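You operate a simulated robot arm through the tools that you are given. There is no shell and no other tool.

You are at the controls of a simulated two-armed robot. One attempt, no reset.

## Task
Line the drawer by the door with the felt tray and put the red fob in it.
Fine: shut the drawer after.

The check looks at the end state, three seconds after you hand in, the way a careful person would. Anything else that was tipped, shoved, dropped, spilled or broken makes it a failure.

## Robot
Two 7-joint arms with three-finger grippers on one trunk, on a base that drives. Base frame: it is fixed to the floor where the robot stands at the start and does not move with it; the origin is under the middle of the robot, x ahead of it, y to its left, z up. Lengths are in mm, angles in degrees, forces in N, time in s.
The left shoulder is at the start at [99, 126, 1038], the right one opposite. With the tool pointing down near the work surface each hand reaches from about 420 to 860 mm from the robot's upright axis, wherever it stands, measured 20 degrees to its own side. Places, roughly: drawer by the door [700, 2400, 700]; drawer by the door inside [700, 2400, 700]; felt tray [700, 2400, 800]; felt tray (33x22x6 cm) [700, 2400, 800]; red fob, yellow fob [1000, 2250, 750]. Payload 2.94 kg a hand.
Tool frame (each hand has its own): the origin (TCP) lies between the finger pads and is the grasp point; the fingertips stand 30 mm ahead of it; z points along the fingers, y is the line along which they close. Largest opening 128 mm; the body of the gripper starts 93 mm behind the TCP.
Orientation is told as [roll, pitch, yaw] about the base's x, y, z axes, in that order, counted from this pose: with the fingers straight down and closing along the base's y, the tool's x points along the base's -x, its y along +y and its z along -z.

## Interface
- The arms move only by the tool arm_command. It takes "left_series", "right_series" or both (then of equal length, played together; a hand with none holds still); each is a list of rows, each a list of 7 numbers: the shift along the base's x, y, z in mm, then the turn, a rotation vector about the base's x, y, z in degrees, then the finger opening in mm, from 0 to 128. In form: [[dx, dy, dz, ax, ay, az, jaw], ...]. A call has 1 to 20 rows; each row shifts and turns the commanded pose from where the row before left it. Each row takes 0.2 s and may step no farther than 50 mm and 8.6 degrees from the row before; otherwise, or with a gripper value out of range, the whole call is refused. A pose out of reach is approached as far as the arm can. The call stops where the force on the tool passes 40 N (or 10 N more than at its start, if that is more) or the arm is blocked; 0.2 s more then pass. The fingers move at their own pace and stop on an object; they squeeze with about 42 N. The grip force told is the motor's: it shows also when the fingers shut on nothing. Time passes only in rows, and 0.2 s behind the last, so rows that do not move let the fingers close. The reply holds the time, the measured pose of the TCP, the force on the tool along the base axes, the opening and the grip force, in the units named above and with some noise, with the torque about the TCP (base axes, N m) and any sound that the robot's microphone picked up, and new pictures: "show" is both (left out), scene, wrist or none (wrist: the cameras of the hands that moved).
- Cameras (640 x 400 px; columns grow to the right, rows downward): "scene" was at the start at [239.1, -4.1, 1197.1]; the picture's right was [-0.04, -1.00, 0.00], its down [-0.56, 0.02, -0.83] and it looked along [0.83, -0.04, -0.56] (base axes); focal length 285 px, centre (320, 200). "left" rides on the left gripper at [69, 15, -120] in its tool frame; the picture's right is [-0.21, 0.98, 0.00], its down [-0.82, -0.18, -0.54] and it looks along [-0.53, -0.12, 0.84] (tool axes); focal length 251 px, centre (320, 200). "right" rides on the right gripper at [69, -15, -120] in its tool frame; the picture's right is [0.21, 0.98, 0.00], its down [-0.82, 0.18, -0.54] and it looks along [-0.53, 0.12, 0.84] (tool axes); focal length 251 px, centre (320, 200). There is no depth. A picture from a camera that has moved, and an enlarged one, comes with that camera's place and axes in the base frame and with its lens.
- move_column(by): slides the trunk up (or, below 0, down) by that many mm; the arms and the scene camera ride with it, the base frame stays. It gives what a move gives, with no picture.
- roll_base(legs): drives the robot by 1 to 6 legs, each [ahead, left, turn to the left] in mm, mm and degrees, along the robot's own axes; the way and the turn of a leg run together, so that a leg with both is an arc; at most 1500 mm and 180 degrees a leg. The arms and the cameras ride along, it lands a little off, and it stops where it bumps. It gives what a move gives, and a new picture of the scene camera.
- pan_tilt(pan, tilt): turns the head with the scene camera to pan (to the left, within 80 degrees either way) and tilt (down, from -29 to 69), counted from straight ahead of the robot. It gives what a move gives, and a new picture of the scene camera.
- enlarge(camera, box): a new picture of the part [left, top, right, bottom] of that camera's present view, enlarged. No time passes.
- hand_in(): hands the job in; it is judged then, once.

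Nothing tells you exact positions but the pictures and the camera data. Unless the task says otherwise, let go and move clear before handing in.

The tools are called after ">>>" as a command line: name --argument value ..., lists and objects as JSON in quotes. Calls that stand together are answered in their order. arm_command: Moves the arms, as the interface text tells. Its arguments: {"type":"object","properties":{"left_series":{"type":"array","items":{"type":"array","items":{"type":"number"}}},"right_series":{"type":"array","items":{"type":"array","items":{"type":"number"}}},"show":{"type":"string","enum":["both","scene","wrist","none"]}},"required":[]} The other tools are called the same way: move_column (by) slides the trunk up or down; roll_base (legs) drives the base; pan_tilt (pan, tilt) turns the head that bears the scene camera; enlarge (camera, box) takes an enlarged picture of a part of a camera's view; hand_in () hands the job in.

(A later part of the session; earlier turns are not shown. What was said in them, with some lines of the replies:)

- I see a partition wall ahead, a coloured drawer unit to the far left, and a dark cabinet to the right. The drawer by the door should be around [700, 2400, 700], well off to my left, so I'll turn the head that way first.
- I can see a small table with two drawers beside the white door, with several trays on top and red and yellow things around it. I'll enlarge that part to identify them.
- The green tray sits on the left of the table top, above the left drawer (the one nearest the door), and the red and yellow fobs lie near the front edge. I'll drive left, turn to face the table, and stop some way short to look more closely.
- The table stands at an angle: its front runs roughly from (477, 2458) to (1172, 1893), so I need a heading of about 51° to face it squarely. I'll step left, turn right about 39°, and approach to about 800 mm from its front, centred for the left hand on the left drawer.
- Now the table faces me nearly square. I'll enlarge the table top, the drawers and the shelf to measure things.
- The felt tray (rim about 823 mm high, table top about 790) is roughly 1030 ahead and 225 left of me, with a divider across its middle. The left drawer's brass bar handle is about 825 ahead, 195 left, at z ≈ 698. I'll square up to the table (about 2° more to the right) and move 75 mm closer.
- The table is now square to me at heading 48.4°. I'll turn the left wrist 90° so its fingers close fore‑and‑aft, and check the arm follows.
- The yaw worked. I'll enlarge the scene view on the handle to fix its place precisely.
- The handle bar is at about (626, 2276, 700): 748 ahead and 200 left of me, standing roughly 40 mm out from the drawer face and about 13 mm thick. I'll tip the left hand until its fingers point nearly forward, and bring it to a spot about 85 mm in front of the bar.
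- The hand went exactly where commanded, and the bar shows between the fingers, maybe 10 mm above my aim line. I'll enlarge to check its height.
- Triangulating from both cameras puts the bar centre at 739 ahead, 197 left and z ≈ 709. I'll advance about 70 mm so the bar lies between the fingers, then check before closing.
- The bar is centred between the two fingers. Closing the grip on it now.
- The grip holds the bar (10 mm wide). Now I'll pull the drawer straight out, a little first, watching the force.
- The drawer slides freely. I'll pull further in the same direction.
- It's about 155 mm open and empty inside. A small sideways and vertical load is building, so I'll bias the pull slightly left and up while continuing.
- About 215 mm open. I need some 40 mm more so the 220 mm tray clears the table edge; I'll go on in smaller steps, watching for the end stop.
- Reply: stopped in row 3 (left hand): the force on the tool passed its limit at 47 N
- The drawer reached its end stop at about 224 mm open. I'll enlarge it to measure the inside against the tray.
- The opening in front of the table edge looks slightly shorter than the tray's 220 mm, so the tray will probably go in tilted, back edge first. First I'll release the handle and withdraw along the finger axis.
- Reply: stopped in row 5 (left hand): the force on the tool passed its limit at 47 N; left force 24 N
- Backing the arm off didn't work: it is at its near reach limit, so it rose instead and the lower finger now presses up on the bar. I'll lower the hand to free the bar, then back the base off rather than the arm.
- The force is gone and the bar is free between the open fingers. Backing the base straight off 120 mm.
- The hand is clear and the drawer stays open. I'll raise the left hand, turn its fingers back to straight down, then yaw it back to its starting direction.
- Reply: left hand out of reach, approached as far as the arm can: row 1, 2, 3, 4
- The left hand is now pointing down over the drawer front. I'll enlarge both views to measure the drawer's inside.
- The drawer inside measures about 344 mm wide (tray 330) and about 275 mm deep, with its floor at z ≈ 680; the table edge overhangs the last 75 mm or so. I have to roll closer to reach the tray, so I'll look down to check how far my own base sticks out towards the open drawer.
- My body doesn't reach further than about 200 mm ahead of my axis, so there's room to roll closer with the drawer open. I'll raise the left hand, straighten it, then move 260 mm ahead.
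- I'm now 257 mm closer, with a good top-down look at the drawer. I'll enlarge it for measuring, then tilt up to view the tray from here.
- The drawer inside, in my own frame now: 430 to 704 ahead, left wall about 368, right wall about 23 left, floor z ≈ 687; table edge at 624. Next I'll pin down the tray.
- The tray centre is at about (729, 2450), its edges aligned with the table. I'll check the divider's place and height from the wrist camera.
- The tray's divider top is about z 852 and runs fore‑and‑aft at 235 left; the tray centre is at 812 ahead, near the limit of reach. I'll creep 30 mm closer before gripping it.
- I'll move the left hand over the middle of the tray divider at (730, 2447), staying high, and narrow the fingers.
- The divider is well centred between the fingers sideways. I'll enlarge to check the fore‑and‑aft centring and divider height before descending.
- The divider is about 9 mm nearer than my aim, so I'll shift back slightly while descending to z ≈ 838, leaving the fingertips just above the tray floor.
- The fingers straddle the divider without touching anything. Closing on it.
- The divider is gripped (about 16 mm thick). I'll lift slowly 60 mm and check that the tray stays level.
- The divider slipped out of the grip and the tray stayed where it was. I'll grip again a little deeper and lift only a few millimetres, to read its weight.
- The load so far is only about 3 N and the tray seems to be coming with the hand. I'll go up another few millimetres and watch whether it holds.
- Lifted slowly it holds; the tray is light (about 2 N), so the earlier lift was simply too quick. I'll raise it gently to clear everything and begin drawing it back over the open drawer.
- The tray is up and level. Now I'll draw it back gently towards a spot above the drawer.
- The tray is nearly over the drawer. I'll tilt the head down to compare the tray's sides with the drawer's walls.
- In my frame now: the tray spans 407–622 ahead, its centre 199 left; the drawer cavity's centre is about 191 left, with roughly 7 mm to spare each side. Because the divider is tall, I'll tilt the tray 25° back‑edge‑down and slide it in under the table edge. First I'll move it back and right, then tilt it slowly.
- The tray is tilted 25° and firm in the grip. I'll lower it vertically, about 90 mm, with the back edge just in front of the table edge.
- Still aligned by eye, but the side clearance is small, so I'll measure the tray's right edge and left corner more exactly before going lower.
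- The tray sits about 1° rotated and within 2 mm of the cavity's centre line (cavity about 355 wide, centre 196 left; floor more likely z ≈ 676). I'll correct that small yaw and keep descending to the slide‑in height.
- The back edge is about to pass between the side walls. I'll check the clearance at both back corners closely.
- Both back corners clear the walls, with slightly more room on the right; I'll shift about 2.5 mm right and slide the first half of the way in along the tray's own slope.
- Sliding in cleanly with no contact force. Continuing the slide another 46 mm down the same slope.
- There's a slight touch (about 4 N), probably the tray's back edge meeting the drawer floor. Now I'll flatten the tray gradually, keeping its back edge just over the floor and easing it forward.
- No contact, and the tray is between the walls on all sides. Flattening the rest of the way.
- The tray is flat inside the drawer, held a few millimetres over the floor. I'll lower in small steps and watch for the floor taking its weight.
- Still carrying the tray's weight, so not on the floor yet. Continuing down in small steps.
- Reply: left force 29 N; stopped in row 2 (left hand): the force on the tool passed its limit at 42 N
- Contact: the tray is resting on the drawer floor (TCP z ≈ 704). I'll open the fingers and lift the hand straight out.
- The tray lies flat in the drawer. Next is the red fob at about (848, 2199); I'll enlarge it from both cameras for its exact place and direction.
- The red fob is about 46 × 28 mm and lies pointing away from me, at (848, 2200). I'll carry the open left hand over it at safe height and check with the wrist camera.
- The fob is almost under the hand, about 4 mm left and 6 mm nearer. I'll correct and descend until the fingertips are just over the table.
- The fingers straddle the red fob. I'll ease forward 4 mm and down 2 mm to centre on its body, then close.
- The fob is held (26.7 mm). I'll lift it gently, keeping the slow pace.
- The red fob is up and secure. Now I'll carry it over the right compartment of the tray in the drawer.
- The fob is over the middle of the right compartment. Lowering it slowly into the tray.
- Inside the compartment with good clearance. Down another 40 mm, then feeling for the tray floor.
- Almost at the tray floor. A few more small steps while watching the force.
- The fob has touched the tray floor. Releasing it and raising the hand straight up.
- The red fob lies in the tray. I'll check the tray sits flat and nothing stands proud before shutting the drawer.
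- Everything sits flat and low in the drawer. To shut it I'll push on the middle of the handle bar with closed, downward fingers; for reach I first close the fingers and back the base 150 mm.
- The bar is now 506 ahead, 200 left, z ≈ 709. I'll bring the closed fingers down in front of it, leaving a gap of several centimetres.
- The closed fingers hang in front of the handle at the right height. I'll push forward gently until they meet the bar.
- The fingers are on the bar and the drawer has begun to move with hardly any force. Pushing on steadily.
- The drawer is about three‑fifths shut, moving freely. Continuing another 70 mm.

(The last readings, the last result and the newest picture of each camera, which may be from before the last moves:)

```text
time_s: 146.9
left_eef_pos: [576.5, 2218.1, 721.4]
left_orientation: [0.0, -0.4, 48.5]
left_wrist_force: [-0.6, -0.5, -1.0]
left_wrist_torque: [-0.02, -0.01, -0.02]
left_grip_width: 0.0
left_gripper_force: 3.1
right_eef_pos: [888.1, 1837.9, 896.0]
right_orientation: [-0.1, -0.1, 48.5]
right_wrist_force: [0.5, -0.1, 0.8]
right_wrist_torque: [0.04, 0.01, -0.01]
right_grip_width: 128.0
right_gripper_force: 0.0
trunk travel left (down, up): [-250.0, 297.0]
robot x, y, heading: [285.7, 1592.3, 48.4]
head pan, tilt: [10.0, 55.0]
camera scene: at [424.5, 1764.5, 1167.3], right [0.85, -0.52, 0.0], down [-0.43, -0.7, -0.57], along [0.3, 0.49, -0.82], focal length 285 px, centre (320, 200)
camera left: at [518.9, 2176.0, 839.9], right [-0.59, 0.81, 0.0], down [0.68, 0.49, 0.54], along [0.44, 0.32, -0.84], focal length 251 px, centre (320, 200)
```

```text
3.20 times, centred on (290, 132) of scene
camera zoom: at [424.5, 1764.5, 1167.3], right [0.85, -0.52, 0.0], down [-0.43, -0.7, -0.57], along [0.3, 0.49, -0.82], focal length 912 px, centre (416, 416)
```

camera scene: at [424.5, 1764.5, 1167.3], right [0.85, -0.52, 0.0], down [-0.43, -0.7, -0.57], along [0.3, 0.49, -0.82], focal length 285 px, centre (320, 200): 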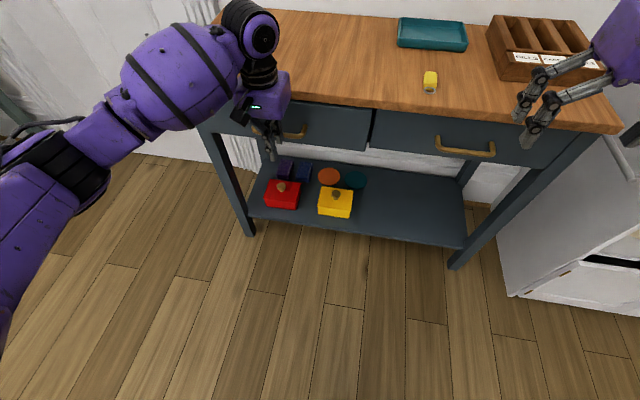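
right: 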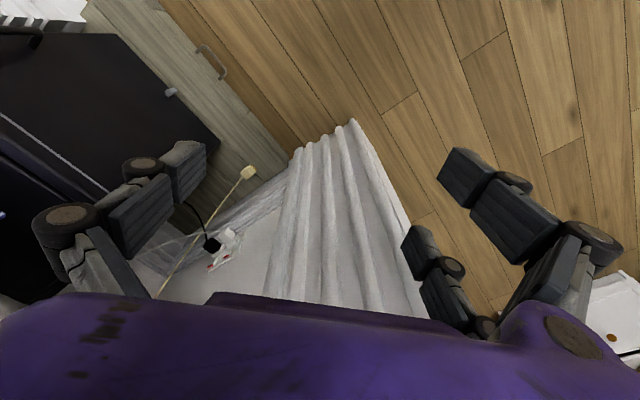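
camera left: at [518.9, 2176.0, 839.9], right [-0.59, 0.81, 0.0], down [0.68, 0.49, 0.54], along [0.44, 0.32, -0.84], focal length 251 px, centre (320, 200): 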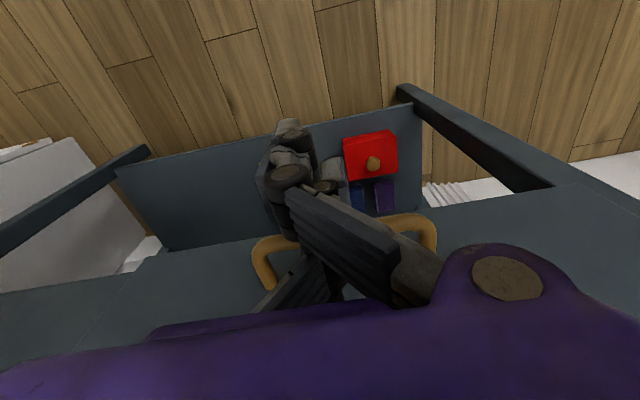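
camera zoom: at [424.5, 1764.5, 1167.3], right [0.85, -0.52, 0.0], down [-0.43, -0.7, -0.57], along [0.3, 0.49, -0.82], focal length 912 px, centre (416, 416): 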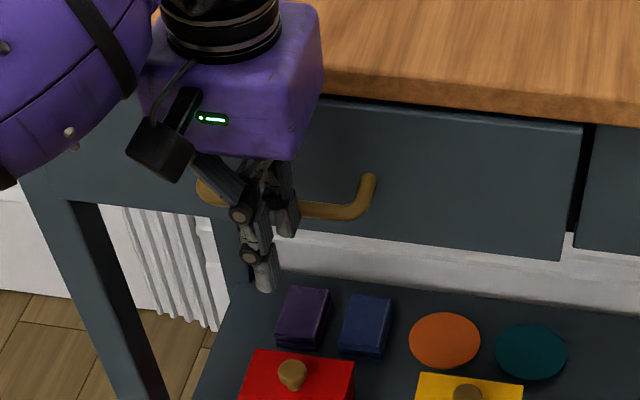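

Nearly shut, with about 25 mm to go. I'll finish in 3 mm steps and stop when the force rises.

>>> arm_command --left_series '[[2, 2.25, 0, 0, 0, 0, 0], [2, 2.25, 0, 0, 0, 0, 0], [2, 2.25, 0, 0, 0, 0, 0], [2, 2.25, 0, 0, 0, 0, 0], [2, 2.25, 0, 0, 0, 0, 0], [2, 2.25, 0, 0, 0, 0, 0], [0, 0, 0, 0, 0, 0, 0]]' --show "none"

>>> arm_command --left_series '[[1.3, 1.5, 0, 0, 0, 0, 0], [1.3, 1.5, 0, 0, 0, 0, 0], [0, 0, 0, 0, 0, 0, 0]]' --show "none"

>>> arm_command --left_series '[[1.3, 1.5, 0, 0, 0, 0, 0], [1.3, 1.5, 0, 0, 0, 0, 0], [0, 0, 0, 0, 0, 0, 0]]' --show "both"

>>> enlarge --camera "scene" --box '[190, 70, 390, 195]'

```text
time_s: 148.5
left_eef_pos: [588.9, 2230.6, 722.5]
left_orientation: [0.0, -0.2, 48.4]
left_wrist_force: [-1.6, -0.4, -0.3]
left_wrist_torque: [-0.03, 0.0, -0.02]
left_grip_width: 0.1
left_gripper_force: 2.6
right_eef_pos: [889.1, 1840.1, 896.7]
right_orientation: [-0.1, 0.0, 48.5]
right_wrist_force: [-0.7, 0.4, -0.1]
right_wrist_torque: [-0.02, -0.04, 0.01]
right_grip_width: 127.9
right_gripper_force: 0.1
trunk travel left (down, up): [-250.0, 297.0]
robot x, y, heading: [289.5, 1592.3, 48.4]
head pan, tilt: [10.0, 55.0]
```

```text
time_s: 149.3
left_eef_pos: [589.5, 2231.7, 720.8]
left_orientation: [0.1, 0.0, 48.3]
left_wrist_force: [-21.3, -26.5, -1.6]
left_wrist_torque: [-0.32, 0.36, -0.45]
left_grip_width: 0.0
left_gripper_force: 3.2
right_eef_pos: [886.0, 1836.8, 897.2]
right_orientation: [-0.1, -0.1, 48.5]
right_wrist_force: [0.7, -0.1, 0.0]
right_wrist_torque: [0.01, 0.0, 0.01]
right_grip_width: 128.0
right_gripper_force: 0.1
trunk travel left (down, up): [-250.0, 297.0]
robot x, y, heading: [291.1, 1589.2, 48.3]
head pan, tilt: [10.0, 55.0]
```

```text
time_s: 149.7
left_eef_pos: [589.2, 2231.7, 720.0]
left_orientation: [0.0, 0.7, 48.2]
left_wrist_force: [-10.5, -12.4, 8.0]
left_wrist_torque: [0.0, -0.12, -0.23]
left_grip_width: 0.0
left_gripper_force: 3.4
right_eef_pos: [886.7, 1837.6, 896.3]
right_orientation: [-0.1, -0.1, 48.5]
right_wrist_force: [0.3, 0.2, -0.3]
right_wrist_torque: [-0.01, 0.04, 0.0]
right_grip_width: 128.0
right_gripper_force: 0.1
trunk travel left (down, up): [-250.0, 297.0]
robot x, y, heading: [287.4, 1591.9, 48.2]
head pan, tilt: [10.0, 55.0]
stopped in row 2 (left hand): the force on the tool passed its limit at 46 N (the readings are from after the stop); the commanded pose is now the measured one
camera scene: at [423.3, 1763.0, 1167.7], right [0.85, -0.52, 0.0], down [-0.43, -0.7, -0.57], along [0.3, 0.49, -0.82], focal length 285 px, centre (320, 200)
camera left: at [532.0, 2190.7, 840.6], right [-0.58, 0.81, 0.0], down [0.69, 0.49, 0.53], along [0.43, 0.31, -0.85], focal length 251 px, centre (320, 200)
```

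scene: 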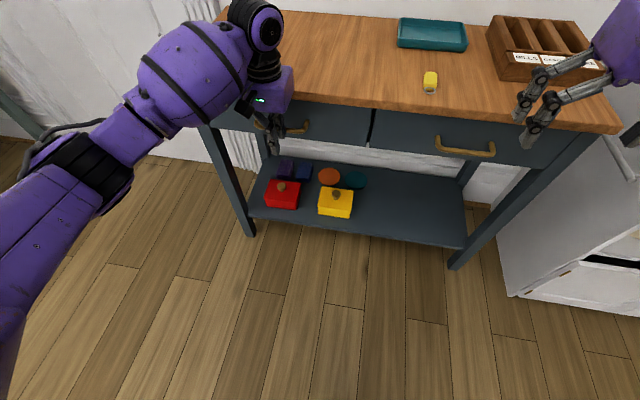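
left: 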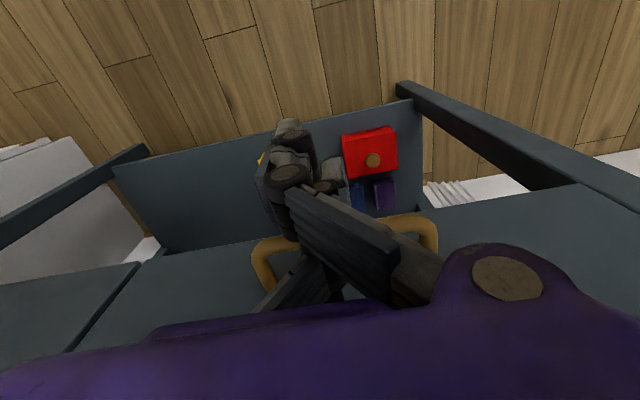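

```text
3.20 times, centred on (290, 132) of scene
camera zoom: at [423.3, 1763.0, 1167.7], right [0.85, -0.52, 0.0], down [-0.43, -0.7, -0.57], along [0.3, 0.49, -0.82], focal length 912 px, centre (416, 416)
```

zoom: 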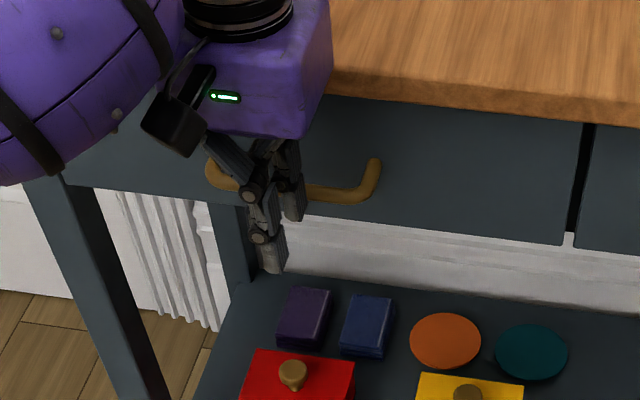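

The force rose sharply, so the drawer is at its stop. I'll draw the hand back a little and check that the front is flush with its neighbour.

>>> arm_command --left_series '[[-3.3, -3.7, 0, 0, 0, 0, 0], [-6.6, -7.5, 0, 0, 0, 0, 0], [-13.3, -15, 0, 0, 0, 0, 0], [-20, -22.5, 0, 0, 0, 0, 0], [-20, -22.5, 0, 0, 0, 0, 0], [-20, -22.5, 0, 0, 0, 0, 0], [0, 0, 0, 0, 0, 0, 0]]' --show "none"

>>> pan_tilt --pan 5 --tilt 45

>>> enlarge --camera "scene" --box '[180, 90, 500, 290]'

```text
time_s: 151.3
left_eef_pos: [507.9, 2141.0, 718.0]
left_orientation: [0.1, 0.5, 48.4]
left_wrist_force: [-0.7, 0.6, -0.7]
left_wrist_torque: [-0.01, 0.02, -0.01]
left_grip_width: 0.0
left_gripper_force: 2.8
right_eef_pos: [889.5, 1839.4, 895.1]
right_orientation: [-0.1, -0.1, 48.5]
right_wrist_force: [-0.6, -0.2, 0.9]
right_wrist_torque: [-0.01, 0.0, 0.01]
right_grip_width: 127.8
right_gripper_force: 0.1
trunk travel left (down, up): [-250.0, 297.0]
robot x, y, heading: [285.1, 1593.5, 48.5]
head pan, tilt: [10.0, 55.0]
```

```text
time_s: 152.0
left_eef_pos: [507.7, 2141.6, 718.3]
left_orientation: [0.2, 0.5, 48.3]
left_wrist_force: [-0.9, -0.8, -0.4]
left_wrist_torque: [0.0, 0.03, 0.02]
left_grip_width: 0.1
left_gripper_force: 3.6
right_eef_pos: [888.4, 1838.8, 895.8]
right_orientation: [-0.1, -0.1, 48.6]
right_wrist_force: [0.2, 0.2, -0.3]
right_wrist_torque: [-0.01, 0.0, 0.0]
right_grip_width: 127.6
right_gripper_force: 0.0
trunk travel left (down, up): [-250.0, 297.0]
robot x, y, heading: [290.6, 1590.1, 48.6]
head pan, tilt: [5.0, 45.0]
camera scene: at [434.9, 1768.2, 1180.7], right [0.8, -0.59, 0.0], down [-0.42, -0.57, -0.71], along [0.42, 0.57, -0.71], focal length 285 px, centre (320, 200)
```

scene: 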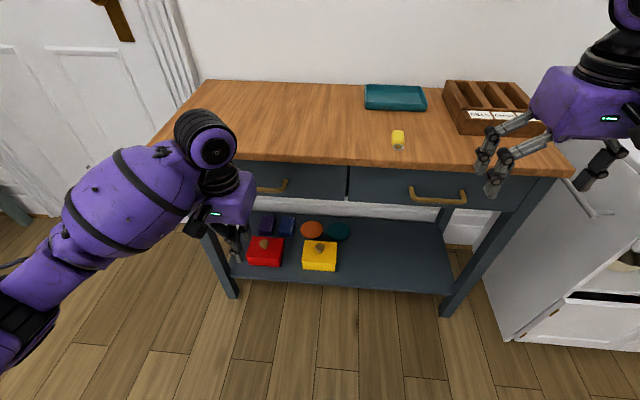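

```text
2.00 times, centred on (340, 190) of scene
camera zoom: at [434.9, 1768.2, 1180.7], right [0.8, -0.59, 0.0], down [-0.42, -0.57, -0.71], along [0.42, 0.57, -0.71], focal length 570 px, centre (280, 220)
```

zoom: 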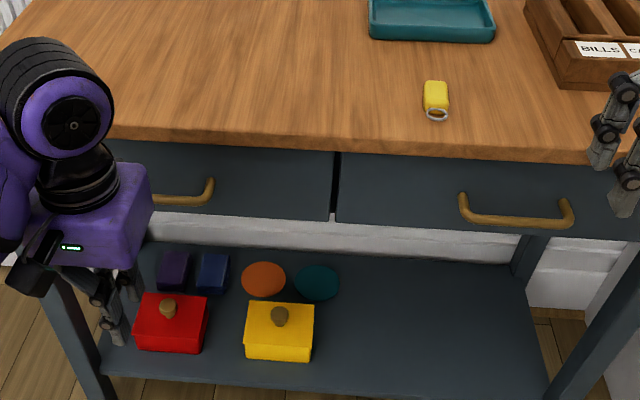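

The two drawer fronts look level. I'll enlarge the seam between them to be sure.

>>> enlarge --camera "scene" --box '[310, 155, 390, 205]'

```text
8.00 times, centred on (350, 180) of scene
camera zoom: at [434.9, 1768.2, 1180.7], right [0.8, -0.59, 0.0], down [-0.42, -0.57, -0.71], along [0.42, 0.57, -0.71], focal length 2280 px, centre (80, 360)
```

zoom: 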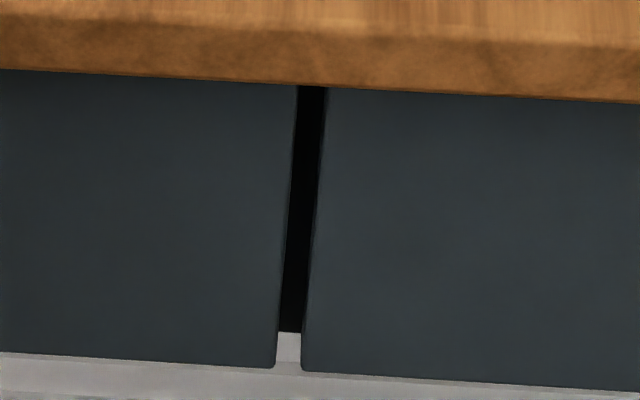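

The bottom edges line up exactly, so the drawer is fully shut. Now I'll raise the left hand clear and back away.

>>> arm_command --left_series '[[0, 0, 15, 0, 0, 0, 0], [0, 0, 25, 0, 0, 0, 20], [0, 0, 25, 0, 0, 0, 60], [0, 0, 25, 0, 0, 0, 60], [0, 0, 25, 0, 0, 0, 60], [0, 0, 25, 0, 0, 0, 60], [0, 0, 20, 0, 0, 0, 60], [0, 0, 0, 0, 0, 0, 60]]' --show "none"

>>> roll_base --legs '[[-200, 0, 0]]'

>>> pan_tilt --pan 0 --tilt 35

```text
time_s: 153.8
left_eef_pos: [506.3, 2139.8, 880.6]
left_orientation: [0.1, 0.5, 48.3]
left_wrist_force: [0.5, -0.1, 0.6]
left_wrist_torque: [0.01, -0.02, -0.01]
left_grip_width: 60.1
left_gripper_force: 0.0
right_eef_pos: [887.6, 1839.0, 897.0]
right_orientation: [-0.2, -0.1, 48.5]
right_wrist_force: [-0.2, 0.3, 0.3]
right_wrist_torque: [-0.01, -0.01, -0.01]
right_grip_width: 128.0
right_gripper_force: 0.0
trunk travel left (down, up): [-250.0, 297.0]
robot x, y, heading: [287.4, 1592.4, 48.6]
head pan, tilt: [5.0, 45.0]
```

```text
time_s: 155.4
left_eef_pos: [373.2, 1990.2, 881.5]
left_orientation: [0.1, 0.4, 48.4]
left_wrist_force: [0.0, -0.2, 0.1]
left_wrist_torque: [-0.01, -0.03, 0.0]
left_grip_width: 60.0
left_gripper_force: 0.1
right_eef_pos: [755.1, 1689.2, 897.5]
right_orientation: [0.1, -0.1, 48.7]
right_wrist_force: [-0.1, -0.2, -0.2]
right_wrist_torque: [0.04, -0.04, -0.01]
right_grip_width: 128.0
right_gripper_force: 0.1
trunk travel left (down, up): [-250.0, 297.0]
robot x, y, heading: [155.6, 1440.6, 48.8]
head pan, tilt: [5.0, 45.0]
camera scene: at [301.9, 1618.0, 1180.8], right [0.81, -0.59, 0.0], down [-0.42, -0.57, -0.71], along [0.42, 0.57, -0.71], focal length 285 px, centre (320, 200)
```

scene: 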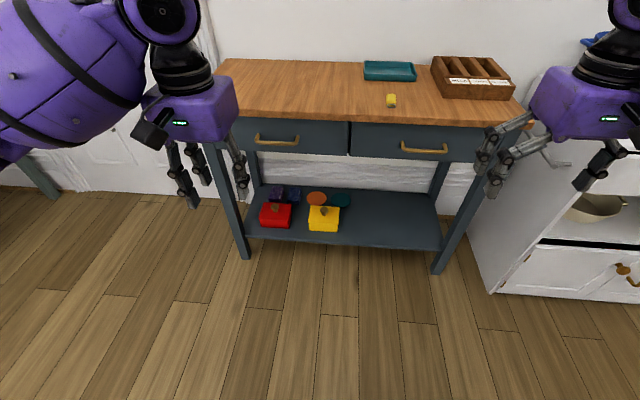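

```text
time_s: 156.1
left_eef_pos: [374.5, 1990.9, 880.4]
left_orientation: [0.1, 0.5, 48.4]
left_wrist_force: [0.4, 0.7, -0.8]
left_wrist_torque: [0.01, 0.01, 0.0]
left_grip_width: 59.8
left_gripper_force: 0.0
right_eef_pos: [756.0, 1690.4, 895.7]
right_orientation: [-0.1, -0.1, 48.7]
right_wrist_force: [0.1, -0.3, -0.3]
right_wrist_torque: [0.01, 0.0, 0.01]
right_grip_width: 127.8
right_gripper_force: 0.0
trunk travel left (down, up): [-250.0, 297.0]
robot x, y, heading: [153.0, 1438.2, 48.5]
head pan, tilt: [0.0, 35.0]
camera scene: at [312.3, 1619.2, 1195.4], right [0.75, -0.66, 0.0], down [-0.38, -0.43, -0.82], along [0.54, 0.61, -0.57], focal length 285 px, centre (320, 200)
```

scene: 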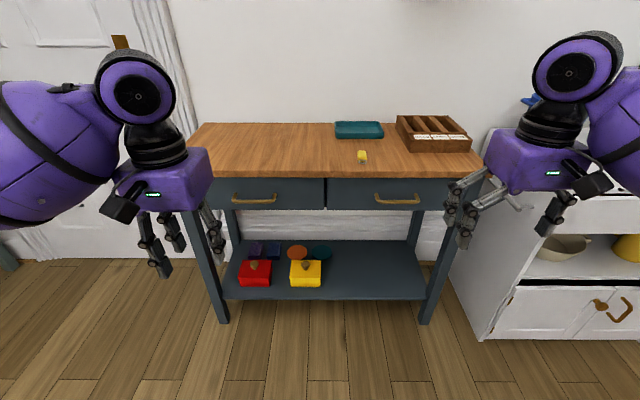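

The left drawer is shut flush, with the tray and red fob inside. The yellow fob, teal tray, organiser and shelf items are all where they were, and both hands are clear. Handing in.

>>> hand_in

```text
The job is handed in.
```

The drawer by the door is now lined with the green felt tray, with the red fob lying in its right-hand compartment, and the drawer is shut. I've handed the job in; no verdict has come back yet.

- **Drawer:** it is fully shut. Its front lines up with the neighbouring drawer in the last close-up.
- **Tray:** my first lift was too quick and the tray slipped out of the grip. It stayed where it was on the table, and a slower lift held. It went in tilted, to get under the table edge, and now lies flat on the drawer floor.
- **Handle:** while letting go of it, the arm ran out of reach and pressed up on the bar for a moment. I saw no shift or damage, and the drawer slid freely afterwards.
- **Everything else:** the yellow fob, teal tray, organiser and shelf items look undisturbed in the final picture. Both hands are clear of the table.
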